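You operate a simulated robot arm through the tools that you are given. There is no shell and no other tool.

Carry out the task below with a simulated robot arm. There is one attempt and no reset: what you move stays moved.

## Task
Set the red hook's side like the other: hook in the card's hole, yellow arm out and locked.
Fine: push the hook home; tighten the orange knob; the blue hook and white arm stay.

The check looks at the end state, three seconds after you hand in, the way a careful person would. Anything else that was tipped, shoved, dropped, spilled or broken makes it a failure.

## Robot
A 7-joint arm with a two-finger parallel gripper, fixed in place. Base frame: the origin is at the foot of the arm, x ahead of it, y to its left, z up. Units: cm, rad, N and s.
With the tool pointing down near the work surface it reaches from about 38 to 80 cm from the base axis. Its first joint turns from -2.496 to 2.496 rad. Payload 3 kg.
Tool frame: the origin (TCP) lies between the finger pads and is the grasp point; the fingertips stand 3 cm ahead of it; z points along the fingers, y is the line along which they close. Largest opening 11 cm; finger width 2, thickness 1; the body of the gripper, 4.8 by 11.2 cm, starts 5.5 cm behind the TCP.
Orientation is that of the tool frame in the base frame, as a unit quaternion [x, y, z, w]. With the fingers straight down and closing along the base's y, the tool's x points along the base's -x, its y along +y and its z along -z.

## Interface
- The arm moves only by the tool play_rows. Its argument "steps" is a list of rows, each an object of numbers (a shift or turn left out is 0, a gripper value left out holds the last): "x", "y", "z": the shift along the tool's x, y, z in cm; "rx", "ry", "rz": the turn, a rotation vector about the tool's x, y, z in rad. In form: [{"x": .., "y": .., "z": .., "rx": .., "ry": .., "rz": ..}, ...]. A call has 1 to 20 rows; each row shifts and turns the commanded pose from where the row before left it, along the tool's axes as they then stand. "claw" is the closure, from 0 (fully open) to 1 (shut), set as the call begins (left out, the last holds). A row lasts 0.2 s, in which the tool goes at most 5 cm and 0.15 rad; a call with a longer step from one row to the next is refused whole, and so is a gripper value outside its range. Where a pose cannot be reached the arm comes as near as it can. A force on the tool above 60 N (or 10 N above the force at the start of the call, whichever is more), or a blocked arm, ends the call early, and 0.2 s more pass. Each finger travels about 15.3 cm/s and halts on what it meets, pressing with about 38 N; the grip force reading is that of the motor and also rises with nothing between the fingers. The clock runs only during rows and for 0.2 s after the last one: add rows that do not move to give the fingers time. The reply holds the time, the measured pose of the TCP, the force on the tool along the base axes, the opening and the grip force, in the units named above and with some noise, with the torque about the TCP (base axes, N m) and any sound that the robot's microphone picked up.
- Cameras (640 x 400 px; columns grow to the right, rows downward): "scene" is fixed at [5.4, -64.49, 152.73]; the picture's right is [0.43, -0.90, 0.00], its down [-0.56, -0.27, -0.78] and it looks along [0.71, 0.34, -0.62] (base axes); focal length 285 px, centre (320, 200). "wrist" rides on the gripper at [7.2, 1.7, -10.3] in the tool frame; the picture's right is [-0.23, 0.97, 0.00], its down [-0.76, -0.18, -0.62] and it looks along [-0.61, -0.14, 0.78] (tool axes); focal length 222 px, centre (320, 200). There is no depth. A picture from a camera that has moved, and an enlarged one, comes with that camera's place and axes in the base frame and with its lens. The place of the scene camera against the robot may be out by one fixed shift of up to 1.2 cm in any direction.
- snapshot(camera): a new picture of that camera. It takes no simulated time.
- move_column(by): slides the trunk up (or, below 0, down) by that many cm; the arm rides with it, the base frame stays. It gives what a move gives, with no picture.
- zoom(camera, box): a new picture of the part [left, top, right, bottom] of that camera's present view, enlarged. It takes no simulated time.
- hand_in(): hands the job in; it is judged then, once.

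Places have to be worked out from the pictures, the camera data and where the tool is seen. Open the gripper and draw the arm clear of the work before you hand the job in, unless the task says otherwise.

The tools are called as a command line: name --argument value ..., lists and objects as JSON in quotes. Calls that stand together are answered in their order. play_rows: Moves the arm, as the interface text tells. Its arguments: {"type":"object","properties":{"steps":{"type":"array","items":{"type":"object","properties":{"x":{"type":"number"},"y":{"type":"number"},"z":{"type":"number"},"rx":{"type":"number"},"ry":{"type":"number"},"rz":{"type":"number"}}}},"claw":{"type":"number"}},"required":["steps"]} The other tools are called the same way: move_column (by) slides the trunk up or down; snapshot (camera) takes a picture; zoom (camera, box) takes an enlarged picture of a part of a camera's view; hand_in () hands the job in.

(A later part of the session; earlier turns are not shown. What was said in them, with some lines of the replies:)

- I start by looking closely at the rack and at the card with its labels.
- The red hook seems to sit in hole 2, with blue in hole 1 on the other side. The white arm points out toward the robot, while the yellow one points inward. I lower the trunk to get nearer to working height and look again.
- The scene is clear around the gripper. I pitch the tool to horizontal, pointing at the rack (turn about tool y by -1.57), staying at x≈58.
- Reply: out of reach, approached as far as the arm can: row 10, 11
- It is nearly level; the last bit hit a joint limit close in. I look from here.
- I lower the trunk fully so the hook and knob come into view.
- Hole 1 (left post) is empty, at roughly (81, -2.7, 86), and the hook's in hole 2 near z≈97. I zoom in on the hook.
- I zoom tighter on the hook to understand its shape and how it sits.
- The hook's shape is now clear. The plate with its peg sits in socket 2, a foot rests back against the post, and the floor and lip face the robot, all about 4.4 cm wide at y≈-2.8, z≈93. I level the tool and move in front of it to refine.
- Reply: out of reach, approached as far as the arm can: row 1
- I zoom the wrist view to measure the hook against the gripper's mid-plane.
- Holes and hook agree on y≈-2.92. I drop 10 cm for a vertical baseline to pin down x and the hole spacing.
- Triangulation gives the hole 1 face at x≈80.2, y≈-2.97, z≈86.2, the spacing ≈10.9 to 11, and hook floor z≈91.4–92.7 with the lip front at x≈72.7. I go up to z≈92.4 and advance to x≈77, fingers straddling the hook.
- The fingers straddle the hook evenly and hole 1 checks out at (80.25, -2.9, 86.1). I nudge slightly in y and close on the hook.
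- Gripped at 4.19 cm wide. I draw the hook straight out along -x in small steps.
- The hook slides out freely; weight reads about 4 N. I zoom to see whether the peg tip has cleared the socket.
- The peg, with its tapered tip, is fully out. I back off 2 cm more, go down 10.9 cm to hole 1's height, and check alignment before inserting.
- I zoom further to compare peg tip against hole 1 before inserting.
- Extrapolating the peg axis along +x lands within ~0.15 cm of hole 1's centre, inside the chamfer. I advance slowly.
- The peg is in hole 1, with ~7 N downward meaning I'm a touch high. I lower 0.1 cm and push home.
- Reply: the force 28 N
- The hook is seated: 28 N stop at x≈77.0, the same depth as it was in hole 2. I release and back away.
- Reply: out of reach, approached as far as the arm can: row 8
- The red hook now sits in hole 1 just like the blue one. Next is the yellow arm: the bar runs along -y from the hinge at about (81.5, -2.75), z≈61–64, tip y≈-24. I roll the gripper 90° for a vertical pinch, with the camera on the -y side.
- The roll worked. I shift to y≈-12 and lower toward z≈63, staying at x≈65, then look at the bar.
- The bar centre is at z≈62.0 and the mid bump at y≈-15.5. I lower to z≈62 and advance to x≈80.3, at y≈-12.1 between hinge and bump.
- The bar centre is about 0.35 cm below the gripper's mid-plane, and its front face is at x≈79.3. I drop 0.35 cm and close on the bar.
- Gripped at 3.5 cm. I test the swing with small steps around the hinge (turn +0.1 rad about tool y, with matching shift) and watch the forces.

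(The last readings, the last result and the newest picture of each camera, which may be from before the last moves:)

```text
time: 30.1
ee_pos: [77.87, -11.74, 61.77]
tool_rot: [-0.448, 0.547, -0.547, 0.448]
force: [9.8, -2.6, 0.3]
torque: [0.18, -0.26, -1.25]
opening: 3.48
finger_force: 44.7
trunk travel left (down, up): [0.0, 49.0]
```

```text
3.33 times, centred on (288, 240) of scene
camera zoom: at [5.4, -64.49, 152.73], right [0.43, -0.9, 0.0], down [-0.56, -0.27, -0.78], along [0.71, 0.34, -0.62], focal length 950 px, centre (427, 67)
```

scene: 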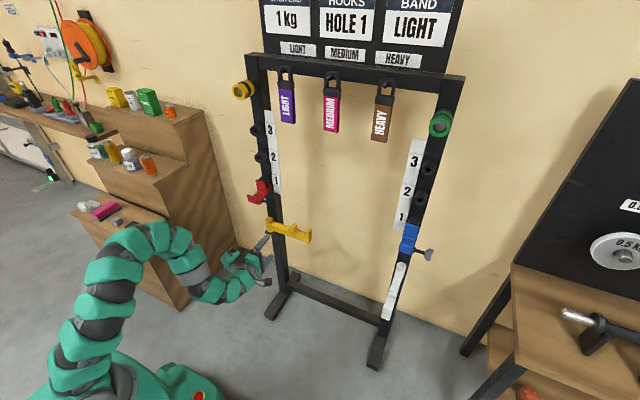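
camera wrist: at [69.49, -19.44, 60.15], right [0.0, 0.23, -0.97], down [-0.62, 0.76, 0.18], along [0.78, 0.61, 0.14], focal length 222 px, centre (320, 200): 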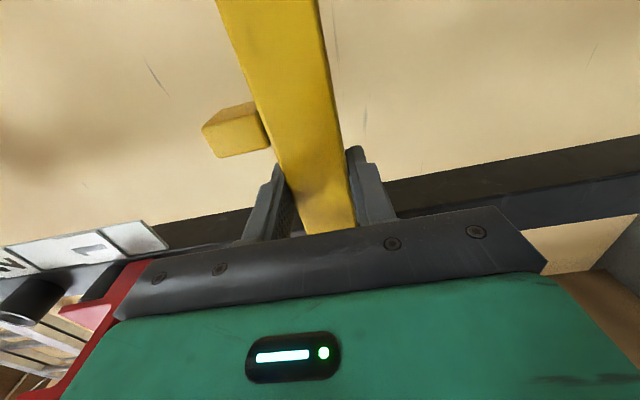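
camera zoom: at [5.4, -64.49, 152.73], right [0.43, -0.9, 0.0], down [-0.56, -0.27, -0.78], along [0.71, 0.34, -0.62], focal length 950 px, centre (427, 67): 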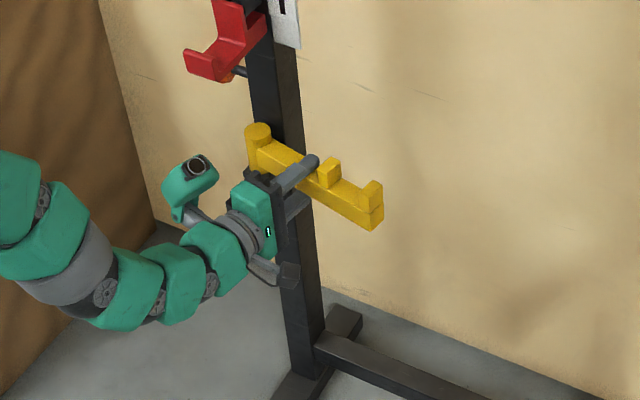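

The arm swings with light friction (~10 N). I continue along the arc.

play_rows --steps '[{"z": -0.93, "x": -0.126, "ry": 0.1}, {"z": -0.93, "x": -0.126, "ry": 0.1}, {"z": -0.93, "x": -0.126, "ry": 0.1}, {"z": -0.93, "x": -0.126, "ry": 0.1}, {"z": -0.93, "x": -0.126, "ry": 0.1}, {}]'

snapshot --camera "scene"

snapshot --camera "wrist"

```text
time: 31.5
ee_pos: [74.07, -9.19, 61.69]
tool_rot: [0.301, -0.64, 0.641, -0.299]
force: [26.3, 19.1, 8.0]
torque: [0.37, 0.0, -0.4]
opening: 3.53
finger_force: 44.8
trunk travel left (down, up): [0.0, 49.0]
```

```text
taken
```

scene: 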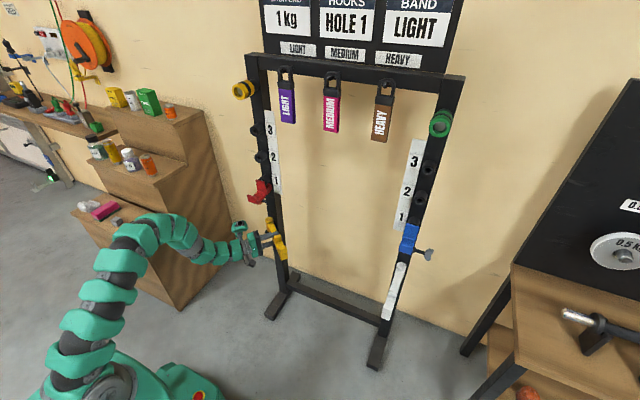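

```text
taken
camera wrist: at [61.56, -8.12, 60.14], right [0.14, 0.17, -0.97], down [0.01, 0.98, 0.18], along [0.99, -0.03, 0.14], focal length 222 px, centre (320, 200)
```

wrist: 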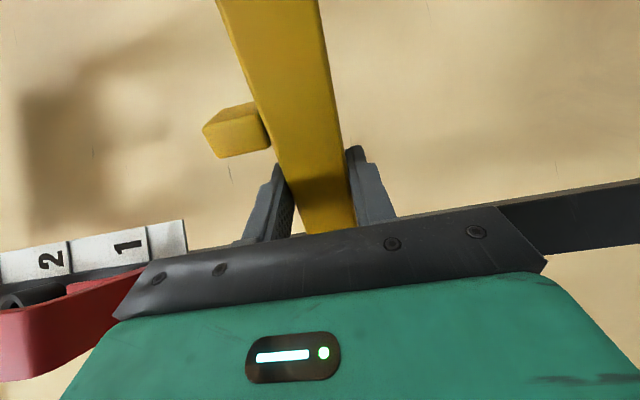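

Forces show I'm pulling ~30 N outward along the bar, so the hinge axis is a bit deeper than assumed. I correct inward and continue with an adjusted arc.

play_rows --steps '[{"x": -0.35}, {}, {"z": -0.93, "x": -0.19, "ry": 0.1}, {"z": -0.93, "x": -0.19, "ry": 0.1}, {}]'

```text
time: 32.7
ee_pos: [72.98, -7.78, 61.72]
tool_rot: [-0.231, 0.669, -0.667, 0.231]
force: [4.4, -10.0, 9.5]
torque: [-0.13, -0.38, -1.29]
opening: 3.47
finger_force: 45.2
trunk travel left (down, up): [0.0, 49.0]
```

Forces are now just the ~10 N hinge friction. I continue.

play_rows --steps '[{"z": -0.93, "x": -0.17, "ry": 0.1}, {"z": -0.93, "x": -0.17, "ry": 0.1}, {"z": -0.93, "x": -0.17, "ry": 0.1}, {}]'

zoom --camera "scene" --box '[220, 170, 340, 320]'

```text
time: 33.7
ee_pos: [71.94, -4.96, 61.73]
tool_rot: [-0.132, 0.696, -0.694, 0.129]
force: [-0.1, -7.5, 4.7]
torque: [0.19, -0.79, -0.94]
opening: 3.49
finger_force: 44.4
trunk travel left (down, up): [0.0, 49.0]
```

```text
2.67 times, centred on (280, 245) of scene
camera zoom: at [5.4, -64.49, 152.73], right [0.43, -0.9, 0.0], down [-0.56, -0.27, -0.78], along [0.71, 0.34, -0.62], focal length 760 px, centre (427, 80)
```

zoom: 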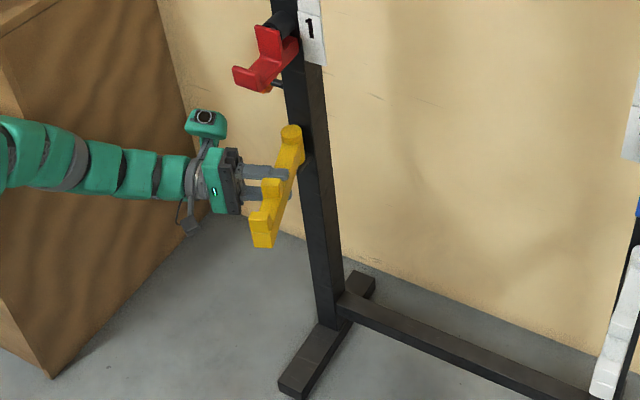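

The arm is at ~69° with low force. I continue the last 0.37 rad carefully.

play_rows --steps '[{"z": -0.93, "x": -0.17, "ry": 0.1}, {"z": -0.93, "x": -0.17, "ry": 0.1}, {"z": -0.93, "x": -0.17, "ry": 0.1}, {}]'

zoom --camera "scene" --box '[220, 170, 340, 320]'

snapshot --camera "wrist"

zoom --camera "scene" --box '[360, 180, 480, 330]'

```text
time: 34.7
ee_pos: [71.75, -2.06, 61.71]
tool_rot: [-0.025, 0.707, -0.707, 0.024]
force: [12.1, -15.6, 7.6]
torque: [0.02, -0.25, -1.13]
opening: 3.51
finger_force: 45.0
trunk travel left (down, up): [0.0, 49.0]
```

```text
2.67 times, centred on (280, 245) of scene
camera zoom: at [5.4, -64.49, 152.73], right [0.43, -0.9, 0.0], down [-0.56, -0.27, -0.78], along [0.71, 0.34, -0.62], focal length 760 px, centre (427, 80)
```

zoom: 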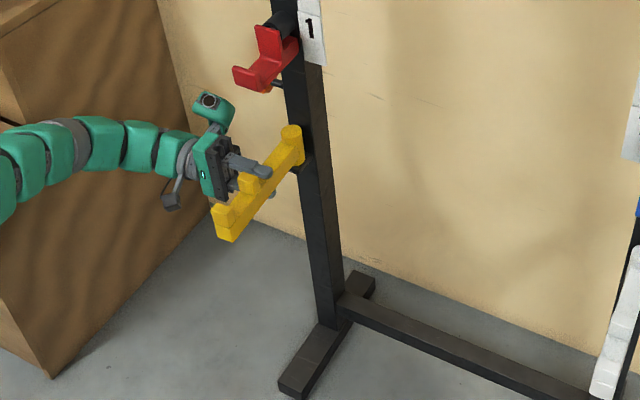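

```text
taken
camera wrist: at [63.84, 7.62, 60.13], right [0.23, 0.02, -0.97], down [0.72, 0.68, 0.18], along [0.66, -0.74, 0.14], focal length 222 px, centre (320, 200)
```

wrist: 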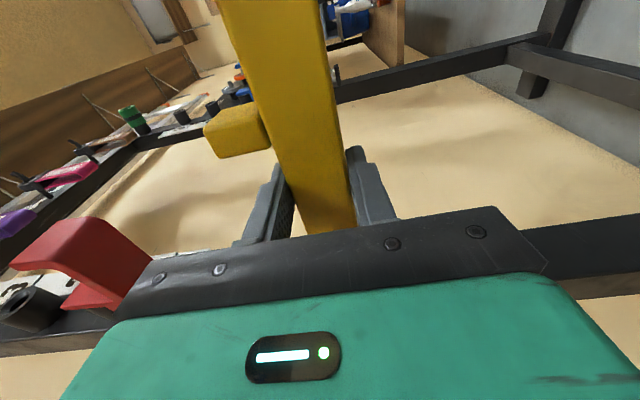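

```text
2.67 times, centred on (420, 255) of scene
camera zoom: at [5.4, -64.49, 152.73], right [0.43, -0.9, 0.0], down [-0.56, -0.27, -0.78], along [0.71, 0.34, -0.62], focal length 760 px, centre (53, 53)
```

zoom: 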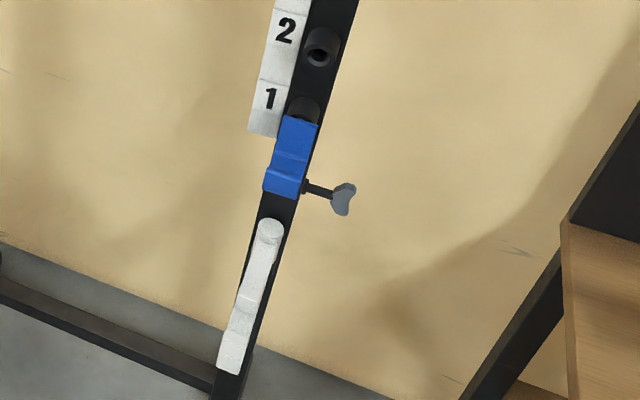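

The bar's image line already nearly matches -x like the white arm; the tool says 1.50 rad. I go the last 0.07 rad and watch for a stop.

play_rows --steps '[{"z": -0.33, "x": -0.05, "ry": 0.035}, {"z": -0.33, "x": -0.05, "ry": 0.035}, {}, {}]'

zoom --camera "scene" --box '[240, 200, 304, 280]'

```text
time: 35.7
ee_pos: [71.81, -1.56, 61.7]
tool_rot: [0.0, 0.707, -0.707, 0.0]
force: [10.7, -27.2, 12.3]
torque: [-0.07, -0.41, -0.2]
opening: 3.51
finger_force: 45.0
trunk travel left (down, up): [0.0, 49.0]
```

```text
5.00 times, centred on (272, 240) of scene
camera zoom: at [5.4, -64.49, 152.73], right [0.43, -0.9, 0.0], down [-0.56, -0.27, -0.78], along [0.71, 0.34, -0.62], focal length 1424 px, centre (560, 0)
```

zoom: 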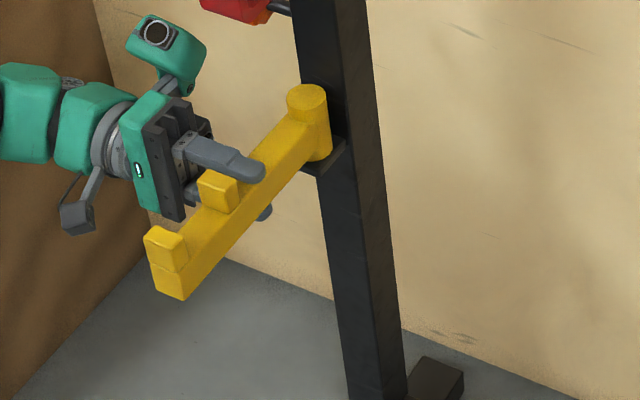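

The force has climbed to 27 N, so the arm is at its stop, and my measurement puts the bar within ~0.02 rad of -x. I ease off slightly, open, and back away toward +y.

play_rows --steps '[{"z": 0.15}, {}]'

play_rows --steps '[{}, {}, {}, {"z": -2}, {"z": -3}, {"z": -3}, {"z": -3}, {}]' --claw 0

snapshot --camera "wrist"

zoom --camera "scene" --box '[220, 170, 340, 320]'

```text
time: 36.3
ee_pos: [71.75, -1.51, 61.83]
tool_rot: [-0.001, 0.708, -0.707, 0.0]
force: [7.0, -14.9, 12.9]
torque: [-0.14, -0.14, -0.63]
opening: 3.47
finger_force: 44.8
trunk travel left (down, up): [0.0, 49.0]
```

```text
time: 38.1
ee_pos: [70.41, 8.23, 62.3]
tool_rot: [-0.001, 0.707, -0.707, 0.0]
force: [-0.9, 0.0, 0.3]
torque: [0.0, 0.03, -0.01]
opening: 10.99
finger_force: 0.1
out of reach, approached as far as the arm can: row 7
trunk travel left (down, up): [0.0, 49.0]
```

```text
taken
camera wrist: at [63.17, 18.47, 60.77], right [0.23, 0.0, -0.97], down [0.76, 0.62, 0.18], along [0.61, -0.78, 0.14], focal length 222 px, centre (320, 200)
```

wrist: 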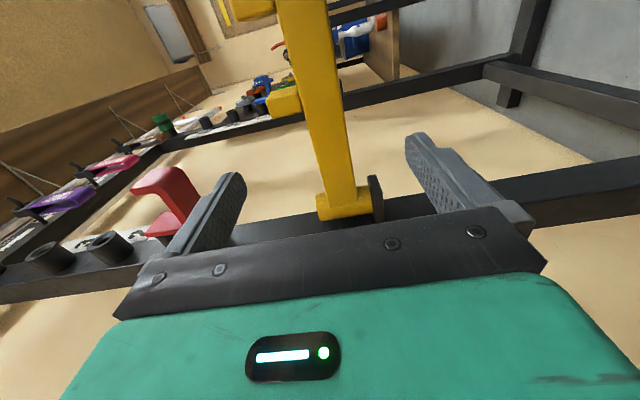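

```text
2.67 times, centred on (280, 245) of scene
camera zoom: at [5.4, -64.49, 152.73], right [0.43, -0.9, 0.0], down [-0.56, -0.27, -0.78], along [0.71, 0.34, -0.62], focal length 760 px, centre (427, 80)
```

zoom: 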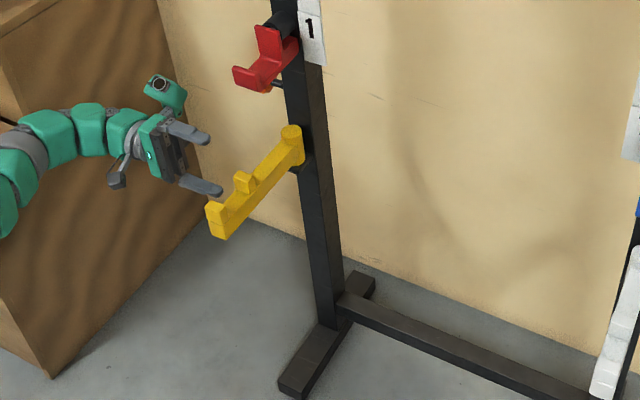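

The arm is out. Now the orange knob at about (85.3, 4.4, 70.2), axis along y, ~4.5 cm across. The tool already points -y, so I raise to knob height and try to move toward x≈85 with y≥8 to test reach.

play_rows --steps '[{"y": -2.8}, {"y": -2.8}, {"y": -2.6}, {"x": -3, "z": -0.5}, {"x": -3, "z": -0.5}, {"x": -2, "z": -0.5}, {}]'

snapshot --camera "wrist"

zoom --camera "scene" --box '[200, 130, 320, 280]'

```text
time: 39.7
ee_pos: [72.49, 7.02, 70.56]
tool_rot: [0.003, -0.707, 0.708, -0.001]
force: [0.1, -0.5, 0.3]
torque: [0.0, 0.01, 0.01]
opening: 11.02
finger_force: 0.1
out of reach, approached as far as the arm can: row 4, 5, 6
trunk travel left (down, up): [0.0, 49.0]
```

```text
taken
camera wrist: at [65.12, 17.31, 68.88], right [0.23, 0.0, -0.97], down [0.76, 0.63, 0.18], along [0.61, -0.78, 0.14], focal length 222 px, centre (320, 200)
```

wrist: 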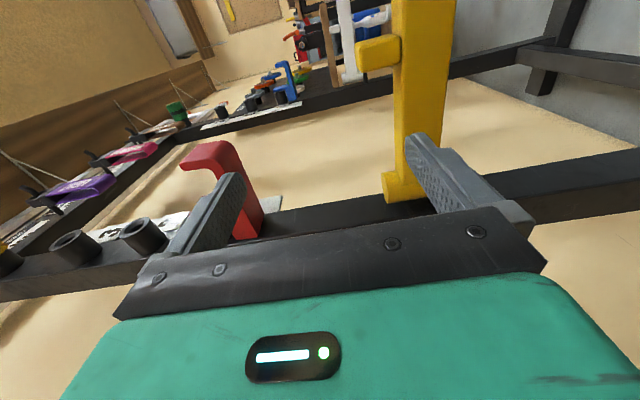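

```text
2.67 times, centred on (260, 205) of scene
camera zoom: at [5.4, -64.49, 152.73], right [0.43, -0.9, 0.0], down [-0.56, -0.27, -0.78], along [0.71, 0.34, -0.62], focal length 760 px, centre (480, 187)
```

zoom: 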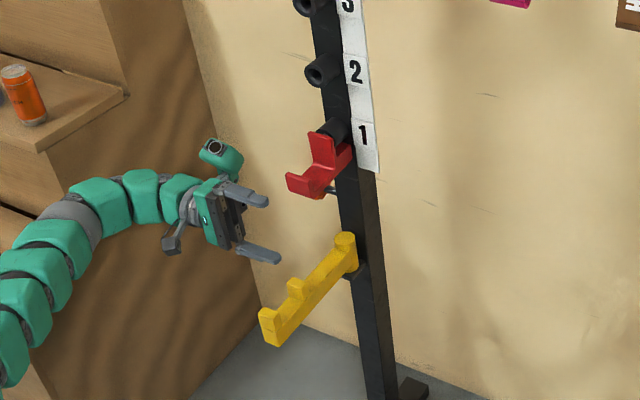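

Pointing fully along -y is out of reach at x≈85, so I'll approach obliquely: tool yawed ~0.7 rad from +x toward -y with pads above and below the knob. I'll then turn about the base y axis through the knob. I yaw back by 0.87 rad first.

play_rows --steps '[{"ry": -0.1243}, {"ry": -0.1243}, {"ry": -0.1243}, {"ry": -0.1243}, {"ry": -0.1243}, {"ry": -0.1243}, {"ry": -0.1243}, {}]'

snapshot --camera "wrist"

```text
time: 41.5
ee_pos: [72.28, 7.18, 70.46]
tool_rot: [-0.3, 0.641, -0.641, 0.298]
force: [0.1, -0.6, 0.2]
torque: [0.03, -0.01, 0.02]
opening: 10.99
finger_force: 0.1
trunk travel left (down, up): [0.0, 49.0]
```

```text
taken
camera wrist: at [59.74, 8.24, 68.84], right [0.14, 0.17, -0.97], down [0.01, 0.98, 0.18], along [0.99, -0.04, 0.14], focal length 222 px, centre (320, 200)
```

wrist: 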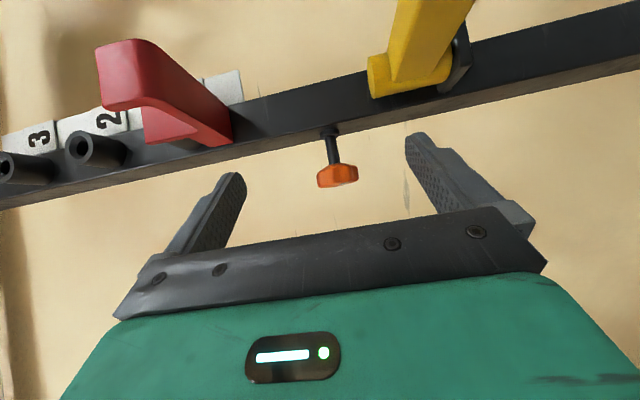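

The knob is nicely visible between the fingers. I zoom in to measure its shape and centre.

zoom --camera "wrist" --box '[280, 100, 400, 220]'

```text
3.33 times, centred on (340, 160) of wrist
camera zoom: at [59.74, 8.24, 68.84], right [0.14, 0.17, -0.97], down [0.01, 0.98, 0.18], along [0.99, -0.04, 0.14], focal length 740 px, centre (253, 333)
```

zoom: 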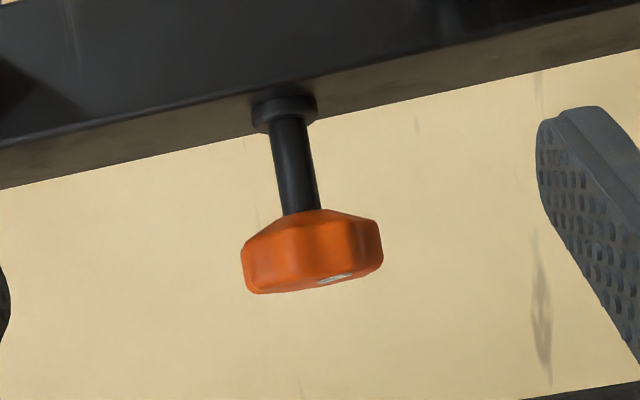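

Knob centre ≈(85.4, 5.0, 70.0), 4.7 cm across, spanning y 3.7–6.1. I pre-turn the tool by -0.7 rad about the knob axis direction (pitched down) for a long tightening stroke, then go to a standoff.

play_rows --steps '[{"rx": -0.0766, "rz": -0.0643}, {"rx": -0.0766, "rz": -0.0643}, {"rx": -0.0766, "rz": -0.0643}, {"rx": -0.0766, "rz": -0.0643}, {"rx": -0.0766, "rz": -0.0643}, {"rx": -0.0766, "rz": -0.0643}, {"rx": -0.0766, "rz": -0.0643}, {"x": -1.64, "y": -2.67, "z": 0.46}, {"x": -1.65, "y": -2.67, "z": 0.46}, {"x": -1.65, "y": -2.67, "z": 0.46}, {}]'

snapshot --camera "wrist"

zoom --camera "scene" --box '[200, 130, 320, 280]'

```text
time: 43.9
ee_pos: [72.08, 7.21, 68.24]
tool_rot: [-0.5, 0.706, -0.498, 0.06]
force: [0.1, 0.6, -0.3]
torque: [-0.01, 0.03, 0.02]
opening: 11.01
finger_force: 0.0
out of reach, approached as far as the arm can: row 7, 8, 9, 10
trunk travel left (down, up): [0.0, 49.0]
```

```text
taken
camera wrist: at [61.46, 8.25, 75.18], right [-0.52, 0.18, -0.84], down [0.12, 0.98, 0.13], along [0.85, -0.04, -0.53], focal length 222 px, centre (320, 200)
```

wrist: 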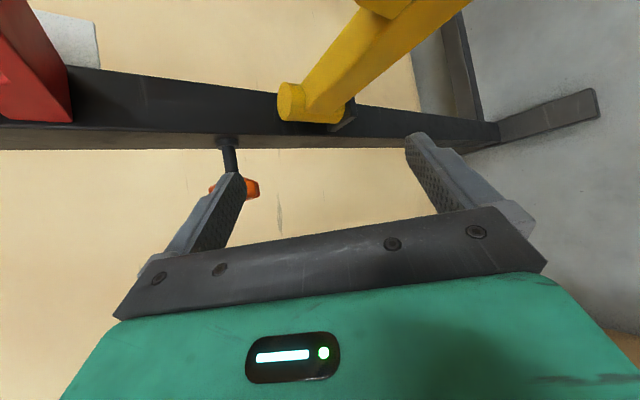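

```text
2.67 times, centred on (260, 205) of scene
camera zoom: at [5.4, -64.49, 152.73], right [0.43, -0.9, 0.0], down [-0.56, -0.27, -0.78], along [0.71, 0.34, -0.62], focal length 760 px, centre (480, 187)
```

zoom: 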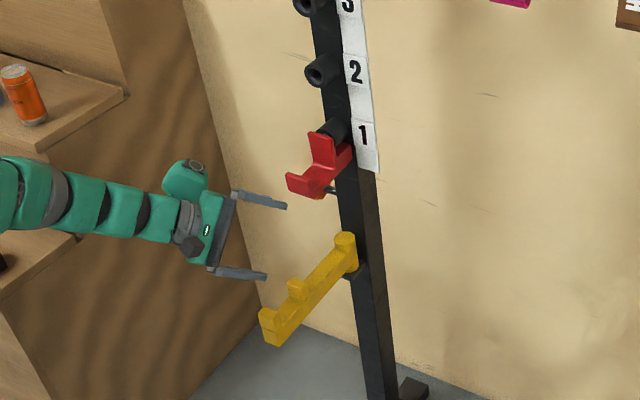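

The position is limited in that orientation, so I turn back to about -0.35 rad and retry the move to standoff.

play_rows --steps '[{"rx": 0.0766, "rz": 0.0643}, {"rx": 0.0766, "rz": 0.0643}, {"rx": 0.0766, "rz": 0.0643}, {"rx": 0.0383, "rz": 0.0322}, {}]'

```text
time: 45.1
ee_pos: [72.08, 7.11, 68.32]
tool_rot: [-0.406, 0.684, -0.579, 0.183]
force: [0.3, -0.7, -0.6]
torque: [-0.03, 0.02, -0.01]
opening: 11.03
finger_force: 0.0
trunk travel left (down, up): [0.0, 49.0]
```

Orientation is now at -0.35. I move toward the standoff at about (79.6, 10.1, 72.1).

play_rows --steps '[{"x": -2, "y": -2.05, "z": 0.82}, {"x": -2, "y": -2.05, "z": 0.82}, {"x": -2, "y": -2.04, "z": 0.82}, {}]'

snapshot --camera "wrist"

snapshot --camera "scene"

```text
time: 46.1
ee_pos: [79.47, 10.35, 72.02]
tool_rot: [-0.406, 0.684, -0.579, 0.181]
force: [-0.1, -0.1, -0.2]
torque: [0.02, -0.01, -0.01]
opening: 10.98
finger_force: 0.0
trunk travel left (down, up): [0.0, 49.0]
```

```text
taken
camera wrist: at [67.25, 11.32, 74.82], right [-0.2, 0.17, -0.96], down [0.07, 0.98, 0.16], along [0.98, -0.04, -0.21], focal length 222 px, centre (320, 200)
```

wrist: 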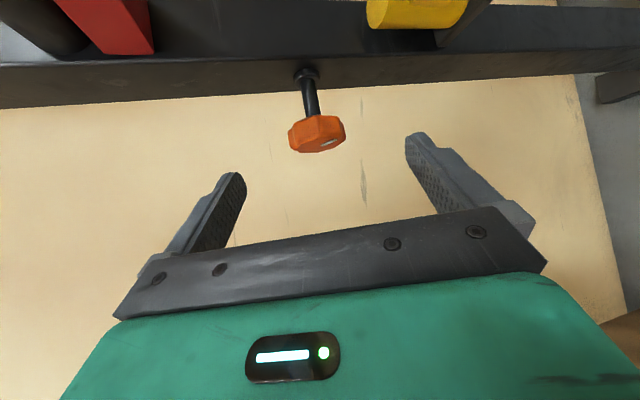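

```text
taken
```

scene: 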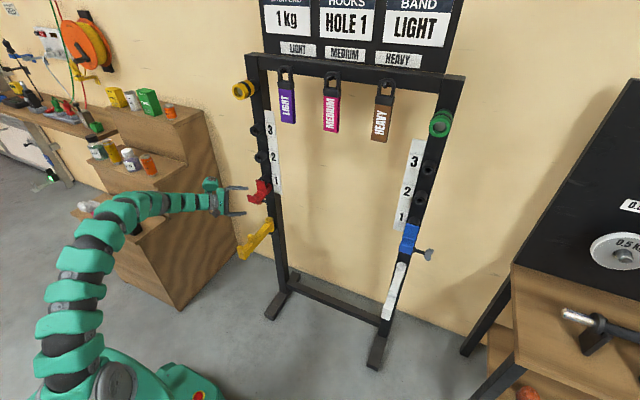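

Both views put the knob centre at ≈(85.9, 5.0, 70.0). I advance 8.5 cm along the tool so the pads straddle it.

play_rows --steps '[{"x": -0.3, "y": -0.27, "z": 2}, {"z": 2}, {"z": 2}, {"z": 1.5}, {"z": 1}, {}]'

snapshot --camera "wrist"

zoom --camera "scene" --box '[220, 160, 300, 260]'

```text
time: 47.5
ee_pos: [85.92, 5.01, 69.96]
tool_rot: [-0.406, 0.683, -0.579, 0.183]
force: [0.8, 0.0, 0.9]
torque: [0.02, 0.02, 0.05]
opening: 10.99
finger_force: 0.1
trunk travel left (down, up): [0.0, 49.0]
```

```text
taken
camera wrist: at [73.67, 6.09, 72.74], right [-0.2, 0.18, -0.96], down [0.07, 0.98, 0.16], along [0.98, -0.04, -0.21], focal length 222 px, centre (320, 200)
```

wrist: 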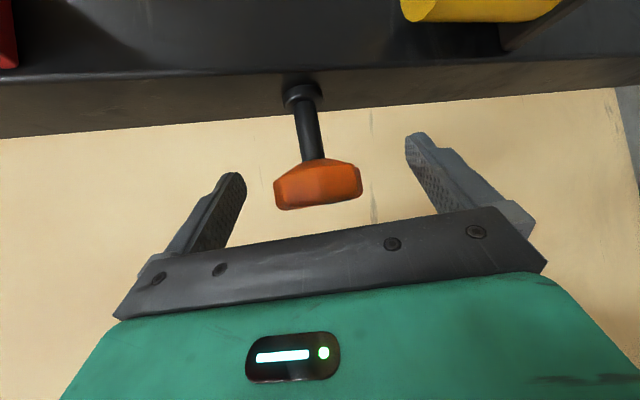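

```text
4.00 times, centred on (260, 210) of scene
camera zoom: at [5.4, -64.49, 152.73], right [0.43, -0.9, 0.0], down [-0.56, -0.27, -0.78], along [0.71, 0.34, -0.62], focal length 1140 px, centre (560, 160)
```

zoom: 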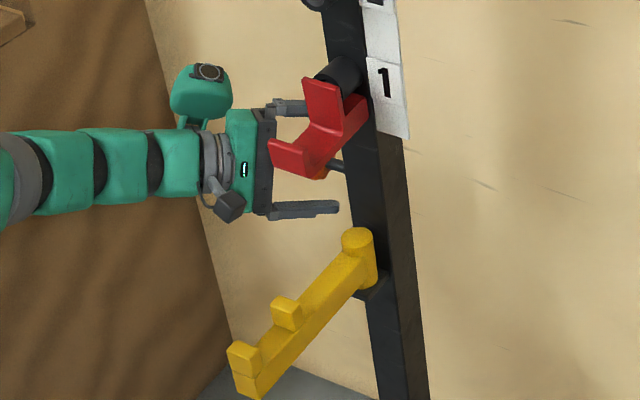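

The knob sits right at the TCP projection. I close on it.

play_rows --steps '[{}, {}, {}]' --claw 1

snapshot --camera "wrist"

```text
time: 48.3
ee_pos: [85.91, 4.99, 69.99]
tool_rot: [-0.405, 0.684, -0.578, 0.182]
force: [8.8, -1.5, 6.4]
torque: [-0.5, 0.0, 0.38]
opening: 4.96
finger_force: 44.5
trunk travel left (down, up): [0.0, 49.0]
```

```text
taken
camera wrist: at [73.68, 6.08, 72.8], right [-0.2, 0.17, -0.96], down [0.07, 0.98, 0.16], along [0.98, -0.04, -0.21], focal length 222 px, centre (320, 200)
```

wrist: 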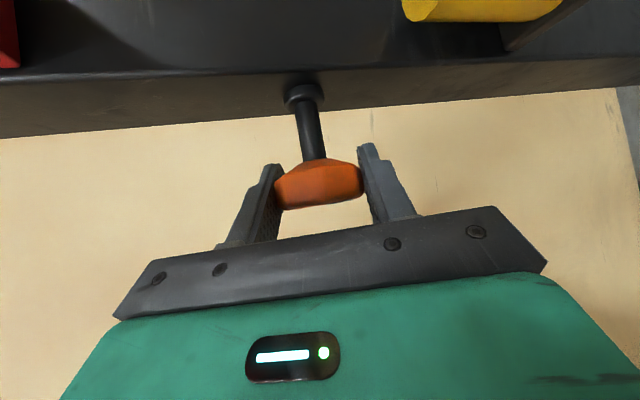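

Gripped at 4.96 cm. I turn clockwise seen from the knob side (tightening) in small steps and watch the torque about y.

play_rows --steps '[{"rx": 0.0766, "rz": 0.0643}, {"rx": 0.0766, "rz": 0.0643}, {"rx": 0.0766, "rz": 0.0643}, {}]'

snapshot --camera "wrist"

```text
time: 49.3
ee_pos: [85.94, 5.03, 70.01]
tool_rot: [-0.316, 0.648, -0.633, 0.283]
force: [10.1, 4.3, 10.2]
torque: [-0.15, -0.05, -0.83]
opening: 4.97
finger_force: 45.0
trunk travel left (down, up): [0.0, 49.0]
```

```text
taken
camera wrist: at [73.42, 6.09, 69.0], right [0.1, 0.17, -0.98], down [0.02, 0.98, 0.18], along [0.99, -0.04, 0.09], focal length 222 px, centre (320, 200)
```

wrist: 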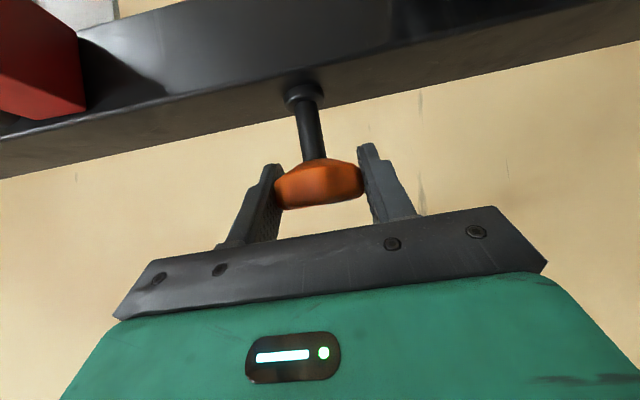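

The knob turns with the gripper with almost no torque yet. I continue tightening.

play_rows --steps '[{"rx": 0.0766, "rz": 0.0643}, {"rx": 0.0766, "rz": 0.0643}, {"rx": 0.0766, "rz": 0.0643}, {"rx": 0.0766, "rz": 0.0643}, {"rx": 0.0766, "rz": 0.0643}, {}]'

snapshot --camera "wrist"

zoom --camera "scene" --box '[220, 160, 300, 260]'

```text
time: 50.7
ee_pos: [86.0, 5.04, 69.88]
tool_rot: [0.147, -0.558, 0.691, -0.435]
force: [-6.8, 9.4, 7.0]
torque: [0.3, -0.06, -0.61]
opening: 4.95
finger_force: 45.4
trunk travel left (down, up): [0.0, 49.0]
```

```text
taken
camera wrist: at [75.48, 6.09, 63.05], right [0.56, 0.17, -0.81], down [-0.07, 0.98, 0.17], along [0.83, -0.04, 0.56], focal length 222 px, centre (320, 200)
```

wrist: 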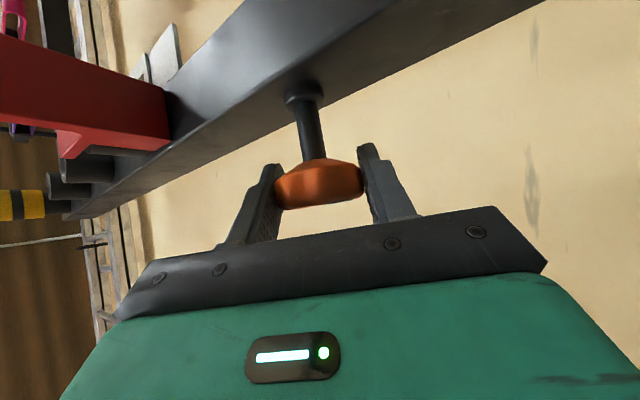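

```text
4.00 times, centred on (260, 210) of scene
camera zoom: at [5.4, -64.49, 152.73], right [0.43, -0.9, 0.0], down [-0.56, -0.27, -0.78], along [0.71, 0.34, -0.62], focal length 1140 px, centre (560, 160)
```

zoom: 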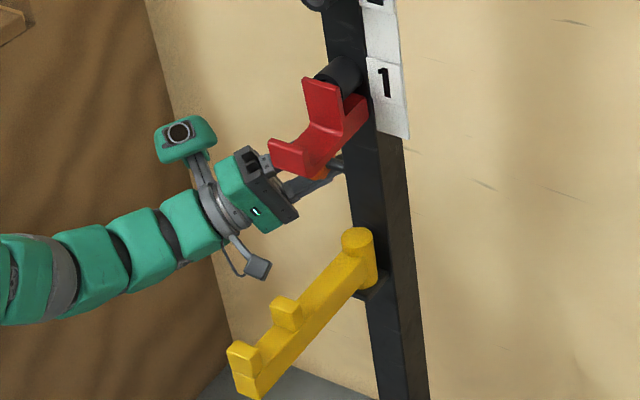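

It has turned 0.8 rad and still runs freely. I keep going to the end of this stroke.

play_rows --steps '[{"rx": 0.0766, "rz": 0.0643}, {"rx": 0.0766, "rz": 0.0643}, {"rx": 0.0766, "rz": 0.0643}, {"rx": 0.0766, "rz": 0.0643}, {"rx": 0.0766, "rz": 0.0643}, {}]'

snapshot --camera "wrist"

zoom --camera "scene" --box '[220, 160, 300, 260]'

```text
time: 52.1
ee_pos: [85.96, 4.83, 69.86]
tool_rot: [-0.007, -0.449, 0.706, -0.547]
force: [4.4, 5.6, -9.3]
torque: [-0.59, -0.03, 0.71]
opening: 4.79
finger_force: 45.3
out of reach, approached as far as the arm can: row 5
trunk travel left (down, up): [0.0, 49.0]
```

```text
taken
camera wrist: at [79.42, 6.0, 59.06], right [0.85, 0.17, -0.5], down [-0.13, 0.98, 0.12], along [0.51, -0.04, 0.86], focal length 222 px, centre (320, 200)
```

wrist: 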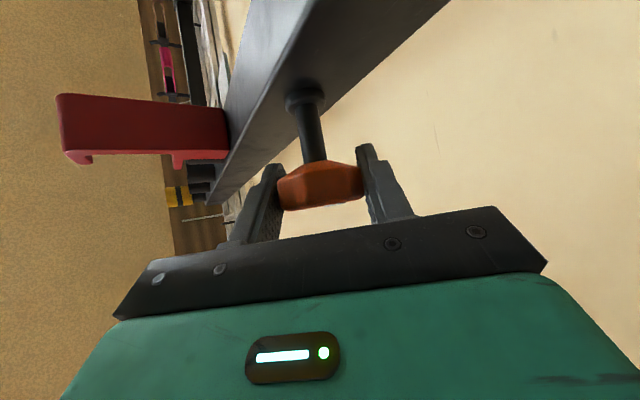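

```text
4.00 times, centred on (260, 210) of scene
camera zoom: at [5.4, -64.49, 152.73], right [0.43, -0.9, 0.0], down [-0.56, -0.27, -0.78], along [0.71, 0.34, -0.62], focal length 1140 px, centre (560, 160)
```

zoom: 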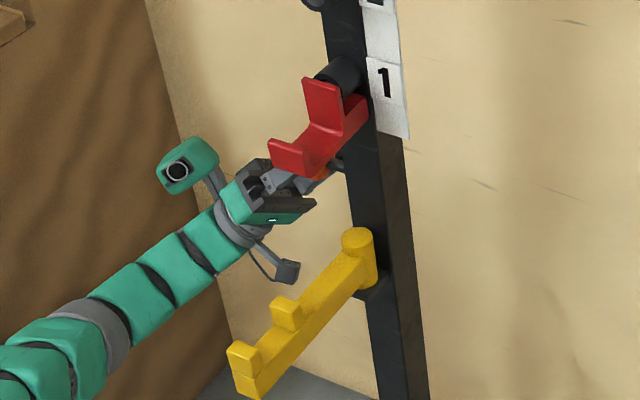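

The opening changed to 4.79 and the knob now shows a different facet, so it may have slipped in the grip as it tightened. I open and inspect it.

play_rows --steps '[{}, {}, {}]' --claw 0

zoom --camera "wrist" --box '[260, 60, 400, 220]'

zoom --camera "scene" --box '[240, 180, 280, 220]'

```text
time: 52.9
ee_pos: [85.8, 4.89, 70.14]
tool_rot: [-0.01, -0.448, 0.708, -0.546]
force: [-1.0, 0.0, -0.2]
torque: [0.0, 0.03, -0.01]
opening: 11.01
finger_force: 0.0
trunk travel left (down, up): [0.0, 49.0]
```

```text
2.50 times, centred on (330, 140) of wrist
camera zoom: at [79.4, 5.93, 59.3], right [0.85, 0.17, -0.49], down [-0.13, 0.98, 0.12], along [0.51, -0.04, 0.86], focal length 555 px, centre (295, 350)
```

zoom: 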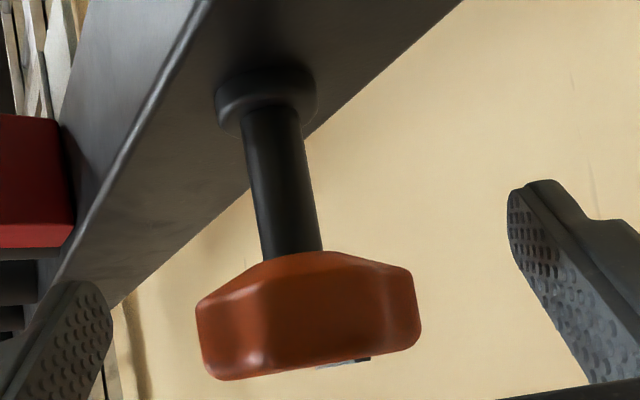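

```text
10.00 times, centred on (260, 200) of scene
camera zoom: at [5.4, -64.49, 152.73], right [0.43, -0.9, 0.0], down [-0.56, -0.27, -0.78], along [0.71, 0.34, -0.62], focal length 2849 px, centre (920, 200)
```

zoom: 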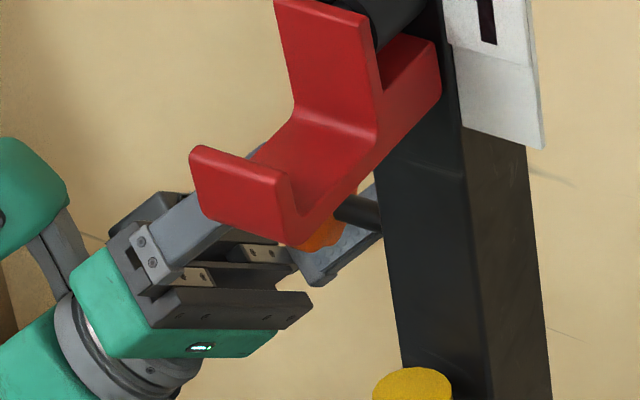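

I rotate the open gripper back around the knob for another stroke.

play_rows --steps '[{"rx": -0.0766, "rz": -0.0643}, {"rx": -0.0766, "rz": -0.0643}, {"rx": -0.0766, "rz": -0.0643}, {"rx": -0.0766, "rz": -0.0643}, {"rx": -0.0766, "rz": -0.0643}, {"rx": -0.0766, "rz": -0.0643}, {"rx": -0.0766, "rz": -0.0643}, {"rx": -0.0766, "rz": -0.0643}, {"rx": -0.0766, "rz": -0.0643}, {"rx": -0.0766, "rz": -0.0643}, {"rx": -0.0766, "rz": -0.0643}, {"rx": -0.0766, "rz": -0.0643}, {}]'

zoom --camera "wrist" --box '[220, 60, 440, 220]'

```text
time: 55.7
ee_pos: [86.01, 5.11, 69.95]
tool_rot: [-0.393, 0.679, -0.588, 0.199]
force: [-0.5, 0.0, -0.7]
torque: [0.01, -0.01, 0.01]
opening: 10.98
finger_force: 0.0
trunk travel left (down, up): [0.0, 49.0]
```

```text
2.50 times, centred on (330, 140) of wrist
camera zoom: at [73.55, 6.11, 72.14], right [-0.15, 0.18, -0.97], down [0.06, 0.98, 0.17], along [0.99, -0.04, -0.16], focal length 555 px, centre (295, 350)
```

zoom: 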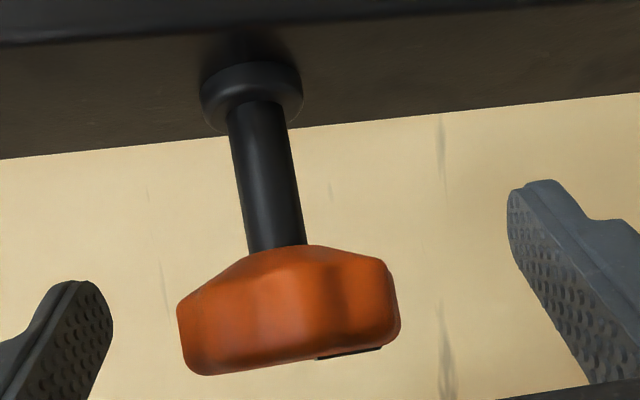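

The knob has a dark/white mark on its end face. I re-grip and turn again, checking torque in small segments.

play_rows --steps '[{}, {}, {}]' --claw 1

zoom --camera "wrist" --box '[220, 60, 440, 220]'

play_rows --steps '[{"rx": 0.0766, "rz": 0.0643}, {"rx": 0.0766, "rz": 0.0643}, {"rx": 0.0766, "rz": 0.0643}]'

zoom --camera "wrist" --box '[220, 60, 440, 220]'

```text
time: 56.5
ee_pos: [85.99, 5.05, 70.04]
tool_rot: [-0.392, 0.679, -0.588, 0.199]
force: [3.5, 0.0, 4.0]
torque: [0.03, 0.0, 0.32]
opening: 4.78
finger_force: 45.4
trunk travel left (down, up): [0.0, 49.0]
```

```text
2.50 times, centred on (330, 140) of wrist
camera zoom: at [73.56, 6.09, 72.18], right [-0.15, 0.17, -0.97], down [0.06, 0.98, 0.17], along [0.99, -0.04, -0.16], focal length 555 px, centre (295, 350)
```

zoom: 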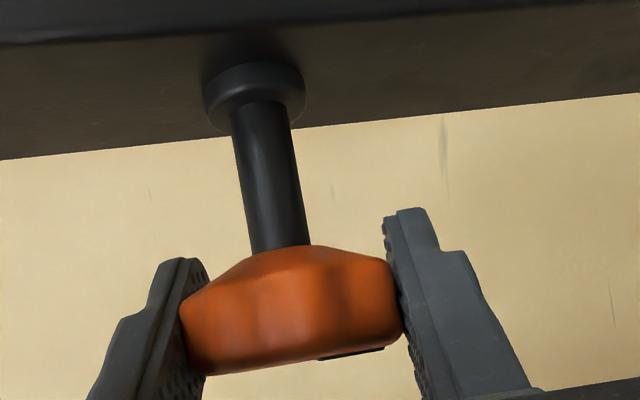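

```text
time: 57.3
ee_pos: [86.09, 5.03, 70.02]
tool_rot: [0.299, -0.641, 0.641, -0.298]
force: [2.8, -0.6, 7.7]
torque: [-0.48, 0.98, 0.33]
opening: 4.94
finger_force: 45.4
trunk travel left (down, up): [0.0, 49.0]
```

```text
2.50 times, centred on (330, 140) of wrist
camera zoom: at [73.49, 6.05, 68.39], right [0.15, 0.17, -0.97], down [0.01, 0.98, 0.18], along [0.99, -0.04, 0.14], focal length 555 px, centre (295, 350)
```

zoom: 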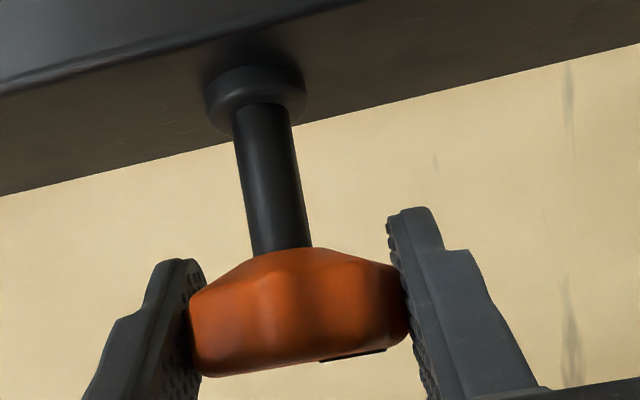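

Now the knob resists: ~1 N·m about y and the pads are starting to ride over the lobes, so it is at its tight end. I push a little further to be sure it's fully home.

play_rows --steps '[{"rx": 0.0766, "rz": 0.0643}]'

play_rows --steps '[{"rx": 0.0766, "rz": 0.0643}]'

play_rows --steps '[{"rx": 0.0766, "rz": 0.0643}]'

zoom --camera "wrist" --box '[220, 60, 440, 220]'

```text
time: 57.7
ee_pos: [86.05, 5.01, 70.04]
tool_rot: [0.267, -0.626, 0.654, -0.329]
force: [0.8, 0.6, 2.7]
torque: [-0.37, 0.77, -0.13]
opening: 4.98
finger_force: 45.3
trunk travel left (down, up): [0.0, 49.0]
```

```text
time: 58.1
ee_pos: [85.92, 4.96, 70.04]
tool_rot: [0.233, -0.608, 0.668, -0.361]
force: [-1.2, 1.4, 6.5]
torque: [0.18, 0.38, -0.29]
opening: 4.87
finger_force: 45.0
trunk travel left (down, up): [0.0, 49.0]
```

```text
time: 58.5
ee_pos: [86.07, 5.02, 70.0]
tool_rot: [0.2, -0.589, 0.678, -0.391]
force: [1.5, -0.7, 7.8]
torque: [0.05, 0.26, 0.14]
opening: 4.73
finger_force: 45.5
trunk travel left (down, up): [0.0, 49.0]
```

```text
2.50 times, centred on (330, 140) of wrist
camera zoom: at [74.57, 6.03, 64.74], right [0.43, 0.17, -0.89], down [-0.04, 0.98, 0.17], along [0.9, -0.04, 0.43], focal length 555 px, centre (295, 350)
```

zoom: 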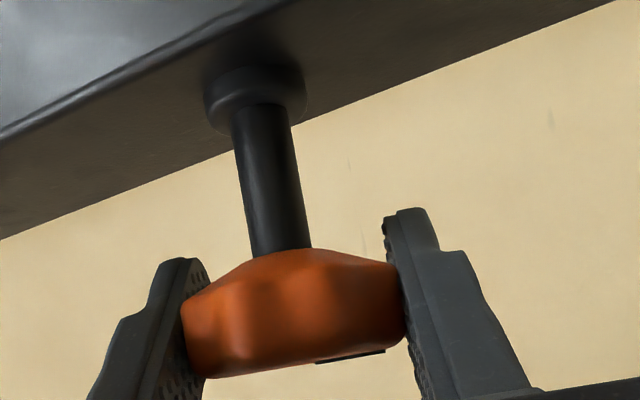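

The pads slipped over one lobe while the knob stayed put, so it holds about 1 N·m. I take up the torque once more in the new flats, then release and back off to inspect.

play_rows --steps '[{"rx": 0.0766, "rz": 0.0643}, {"rx": 0.0766, "rz": 0.0643}, {"rx": 0.0383, "rz": 0.0322}]'

play_rows --steps '[{}, {}, {}, {"rx": -0.0766, "rz": -0.0643}, {"rx": -0.0766, "rz": -0.0643}, {"rx": -0.0766, "rz": -0.0643}, {"rx": -0.0766, "rz": -0.0643}, {"z": -2}, {"z": -2.5}, {"z": -2.5}, {"z": -2}, {}]' --claw 0

snapshot --camera "wrist"

snapshot --camera "scene"

```text
time: 59.3
ee_pos: [85.94, 4.98, 70.01]
tool_rot: [0.113, -0.536, 0.698, -0.461]
force: [-4.6, 0.7, 3.9]
torque: [-0.04, 1.0, -0.09]
opening: 4.93
finger_force: 45.5
trunk travel left (down, up): [0.0, 49.0]
```

```text
time: 61.9
ee_pos: [79.08, 10.64, 68.83]
tool_rot: [0.25, -0.618, 0.661, -0.345]
force: [0.4, 0.4, -0.3]
torque: [-0.02, 0.03, -0.01]
opening: 11.0
finger_force: 0.1
trunk travel left (down, up): [0.0, 49.0]
```

```text
taken
camera wrist: at [66.98, 11.73, 65.45], right [0.29, 0.17, -0.94], down [-0.01, 0.98, 0.18], along [0.96, -0.04, 0.29], focal length 222 px, centre (320, 200)
```

wrist: 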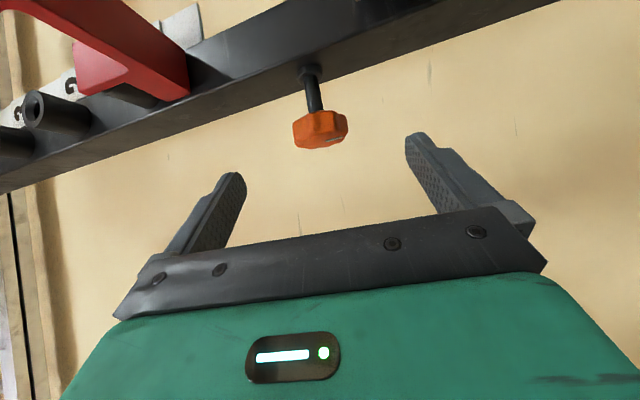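

```text
taken
```

scene: 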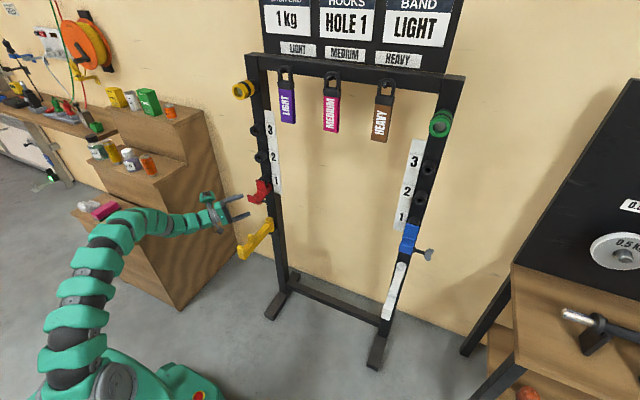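

The knob again held 1.0 N·m. I shift toward +y to view the knob face and its mark.

play_rows --steps '[{"x": -3, "z": -2.6}, {"x": -3, "z": -2.6}, {}]'

snapshot --camera "wrist"

zoom --camera "scene" --box '[225, 160, 321, 280]'

```text
time: 62.7
ee_pos: [78.98, 18.49, 68.83]
tool_rot: [0.251, -0.618, 0.661, -0.344]
force: [-0.1, 0.1, 0.7]
torque: [0.0, 0.01, 0.0]
opening: 10.99
finger_force: 0.1
trunk travel left (down, up): [0.0, 49.0]
```

```text
taken
camera wrist: at [66.86, 19.69, 65.39], right [0.29, 0.17, -0.94], down [-0.01, 0.98, 0.18], along [0.96, -0.04, 0.29], focal length 222 px, centre (320, 200)
```

wrist: 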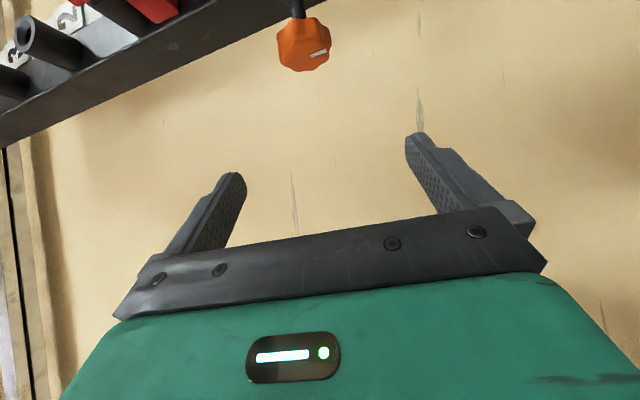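

```text
3.33 times, centred on (273, 220) of scene
camera zoom: at [5.4, -64.49, 152.73], right [0.43, -0.9, 0.0], down [-0.56, -0.27, -0.78], along [0.71, 0.34, -0.62], focal length 950 px, centre (477, 133)
```

zoom: 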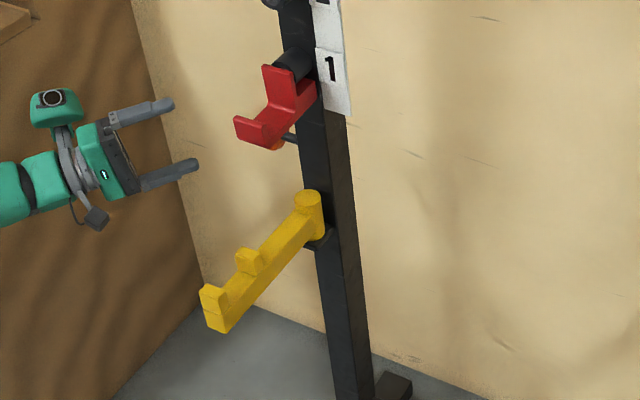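

zoom --camera "wrist" --box '[260, 0, 350, 90]'

```text
4.44 times, centred on (305, 45) of wrist
camera zoom: at [66.86, 19.69, 65.39], right [0.29, 0.17, -0.94], down [-0.01, 0.98, 0.18], along [0.96, -0.04, 0.29], focal length 987 px, centre (387, 889)
```

zoom: 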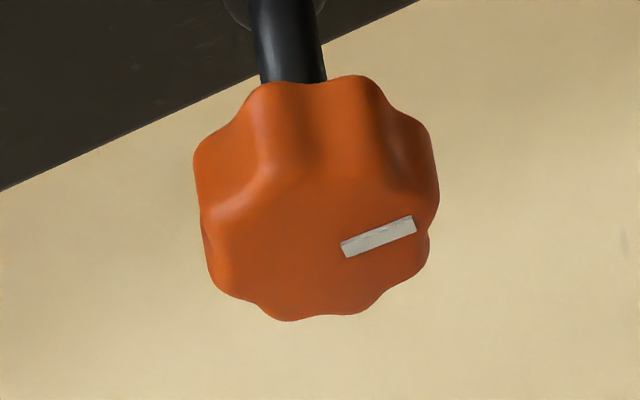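

The knob's pointer now points straight down along the post, against its stop. I back the gripper away from the rack and take a final check of everything.

play_rows --steps '[{"z": -2.5}, {"z": -2.5}, {"y": -3}, {"y": -3}, {}]'

snapshot --camera "wrist"

zoom --camera "scene" --box '[225, 120, 445, 330]'

zoom --camera "scene" --box '[230, 210, 290, 270]'

zoom --camera "scene" --box '[240, 160, 290, 210]'

```text
time: 63.9
ee_pos: [74.48, 22.05, 74.31]
tool_rot: [0.251, -0.617, 0.661, -0.345]
force: [-0.2, 0.4, -1.2]
torque: [-0.03, -0.01, 0.02]
opening: 11.0
finger_force: 0.1
trunk travel left (down, up): [0.0, 49.0]
```

```text
taken
camera wrist: at [62.37, 23.1, 70.88], right [0.29, 0.17, -0.94], down [-0.01, 0.98, 0.18], along [0.96, -0.04, 0.29], focal length 222 px, centre (320, 200)
```

wrist: 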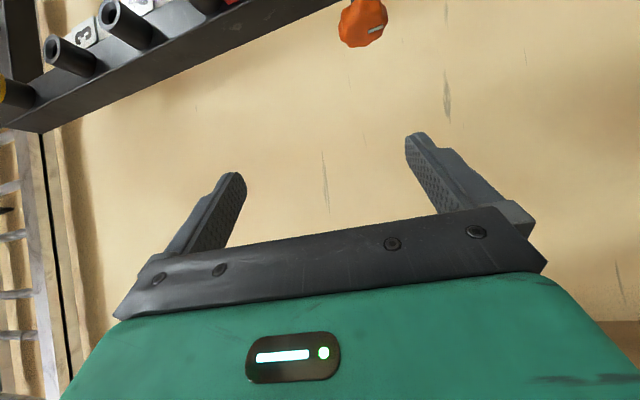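

```text
1.90 times, centred on (335, 225) of scene
camera zoom: at [5.4, -64.49, 152.73], right [0.43, -0.9, 0.0], down [-0.56, -0.27, -0.78], along [0.71, 0.34, -0.62], focal length 543 px, centre (291, 152)
```

zoom: 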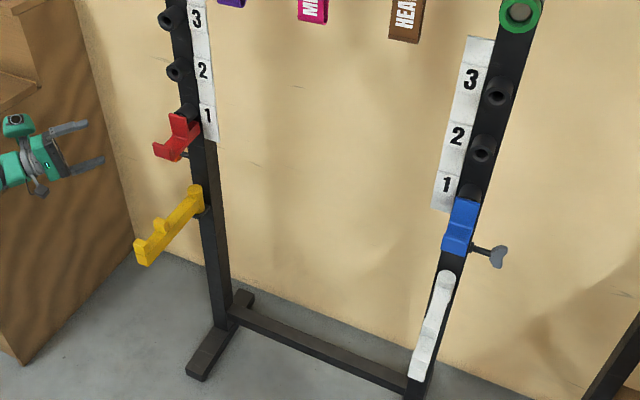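

```text
6.67 times, centred on (260, 240) of scene
camera zoom: at [5.4, -64.49, 152.73], right [0.43, -0.9, 0.0], down [-0.56, -0.27, -0.78], along [0.71, 0.34, -0.62], focal length 1899 px, centre (720, -67)
```

zoom: 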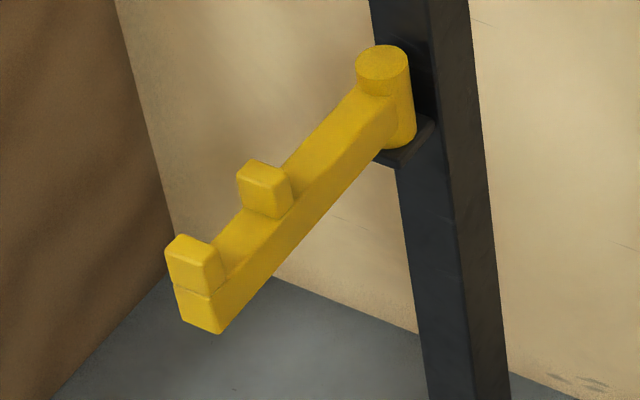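

```text
8.00 times, centred on (265, 185) of scene
camera zoom: at [5.4, -64.49, 152.73], right [0.43, -0.9, 0.0], down [-0.56, -0.27, -0.78], along [0.71, 0.34, -0.62], focal length 2279 px, centre (760, 320)
```

zoom: 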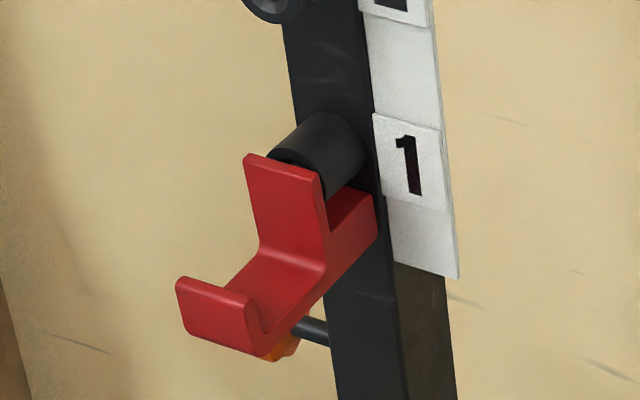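

The red hook is seated in hole 1, the yellow arm lies along -x within ~0.01 rad, and the knob is tight with its pointer down. The blue and white parts are untouched and the open gripper is clear, so I hand in.

hand_in

```text
The job is handed in.
```

The red hook's side is now set up like the blue one, and I've handed the job in. The result of the check hasn't come back.

- **Red hook:** I moved it from hole 2 to hole 1, the hole shown on the card. I pushed it in until it stopped at about 28 N, at the same depth it sat in hole 2.
- **Yellow arm:** I swung it out until it met its stop. In the pictures it points straight out toward the robot, like the white arm, to within about 0.01 rad.
- **Orange knob:** I turned it clockwise until it wouldn't go further. It held about 1 N·m twice without moving, and the mark on its face now points straight down.
- **Blue hook and white arm:** I didn't touch them, and they look unchanged in the last pictures.

I opened the gripper and moved it clear of the rack before handing in. I saw nothing tipped, shoved or dropped.
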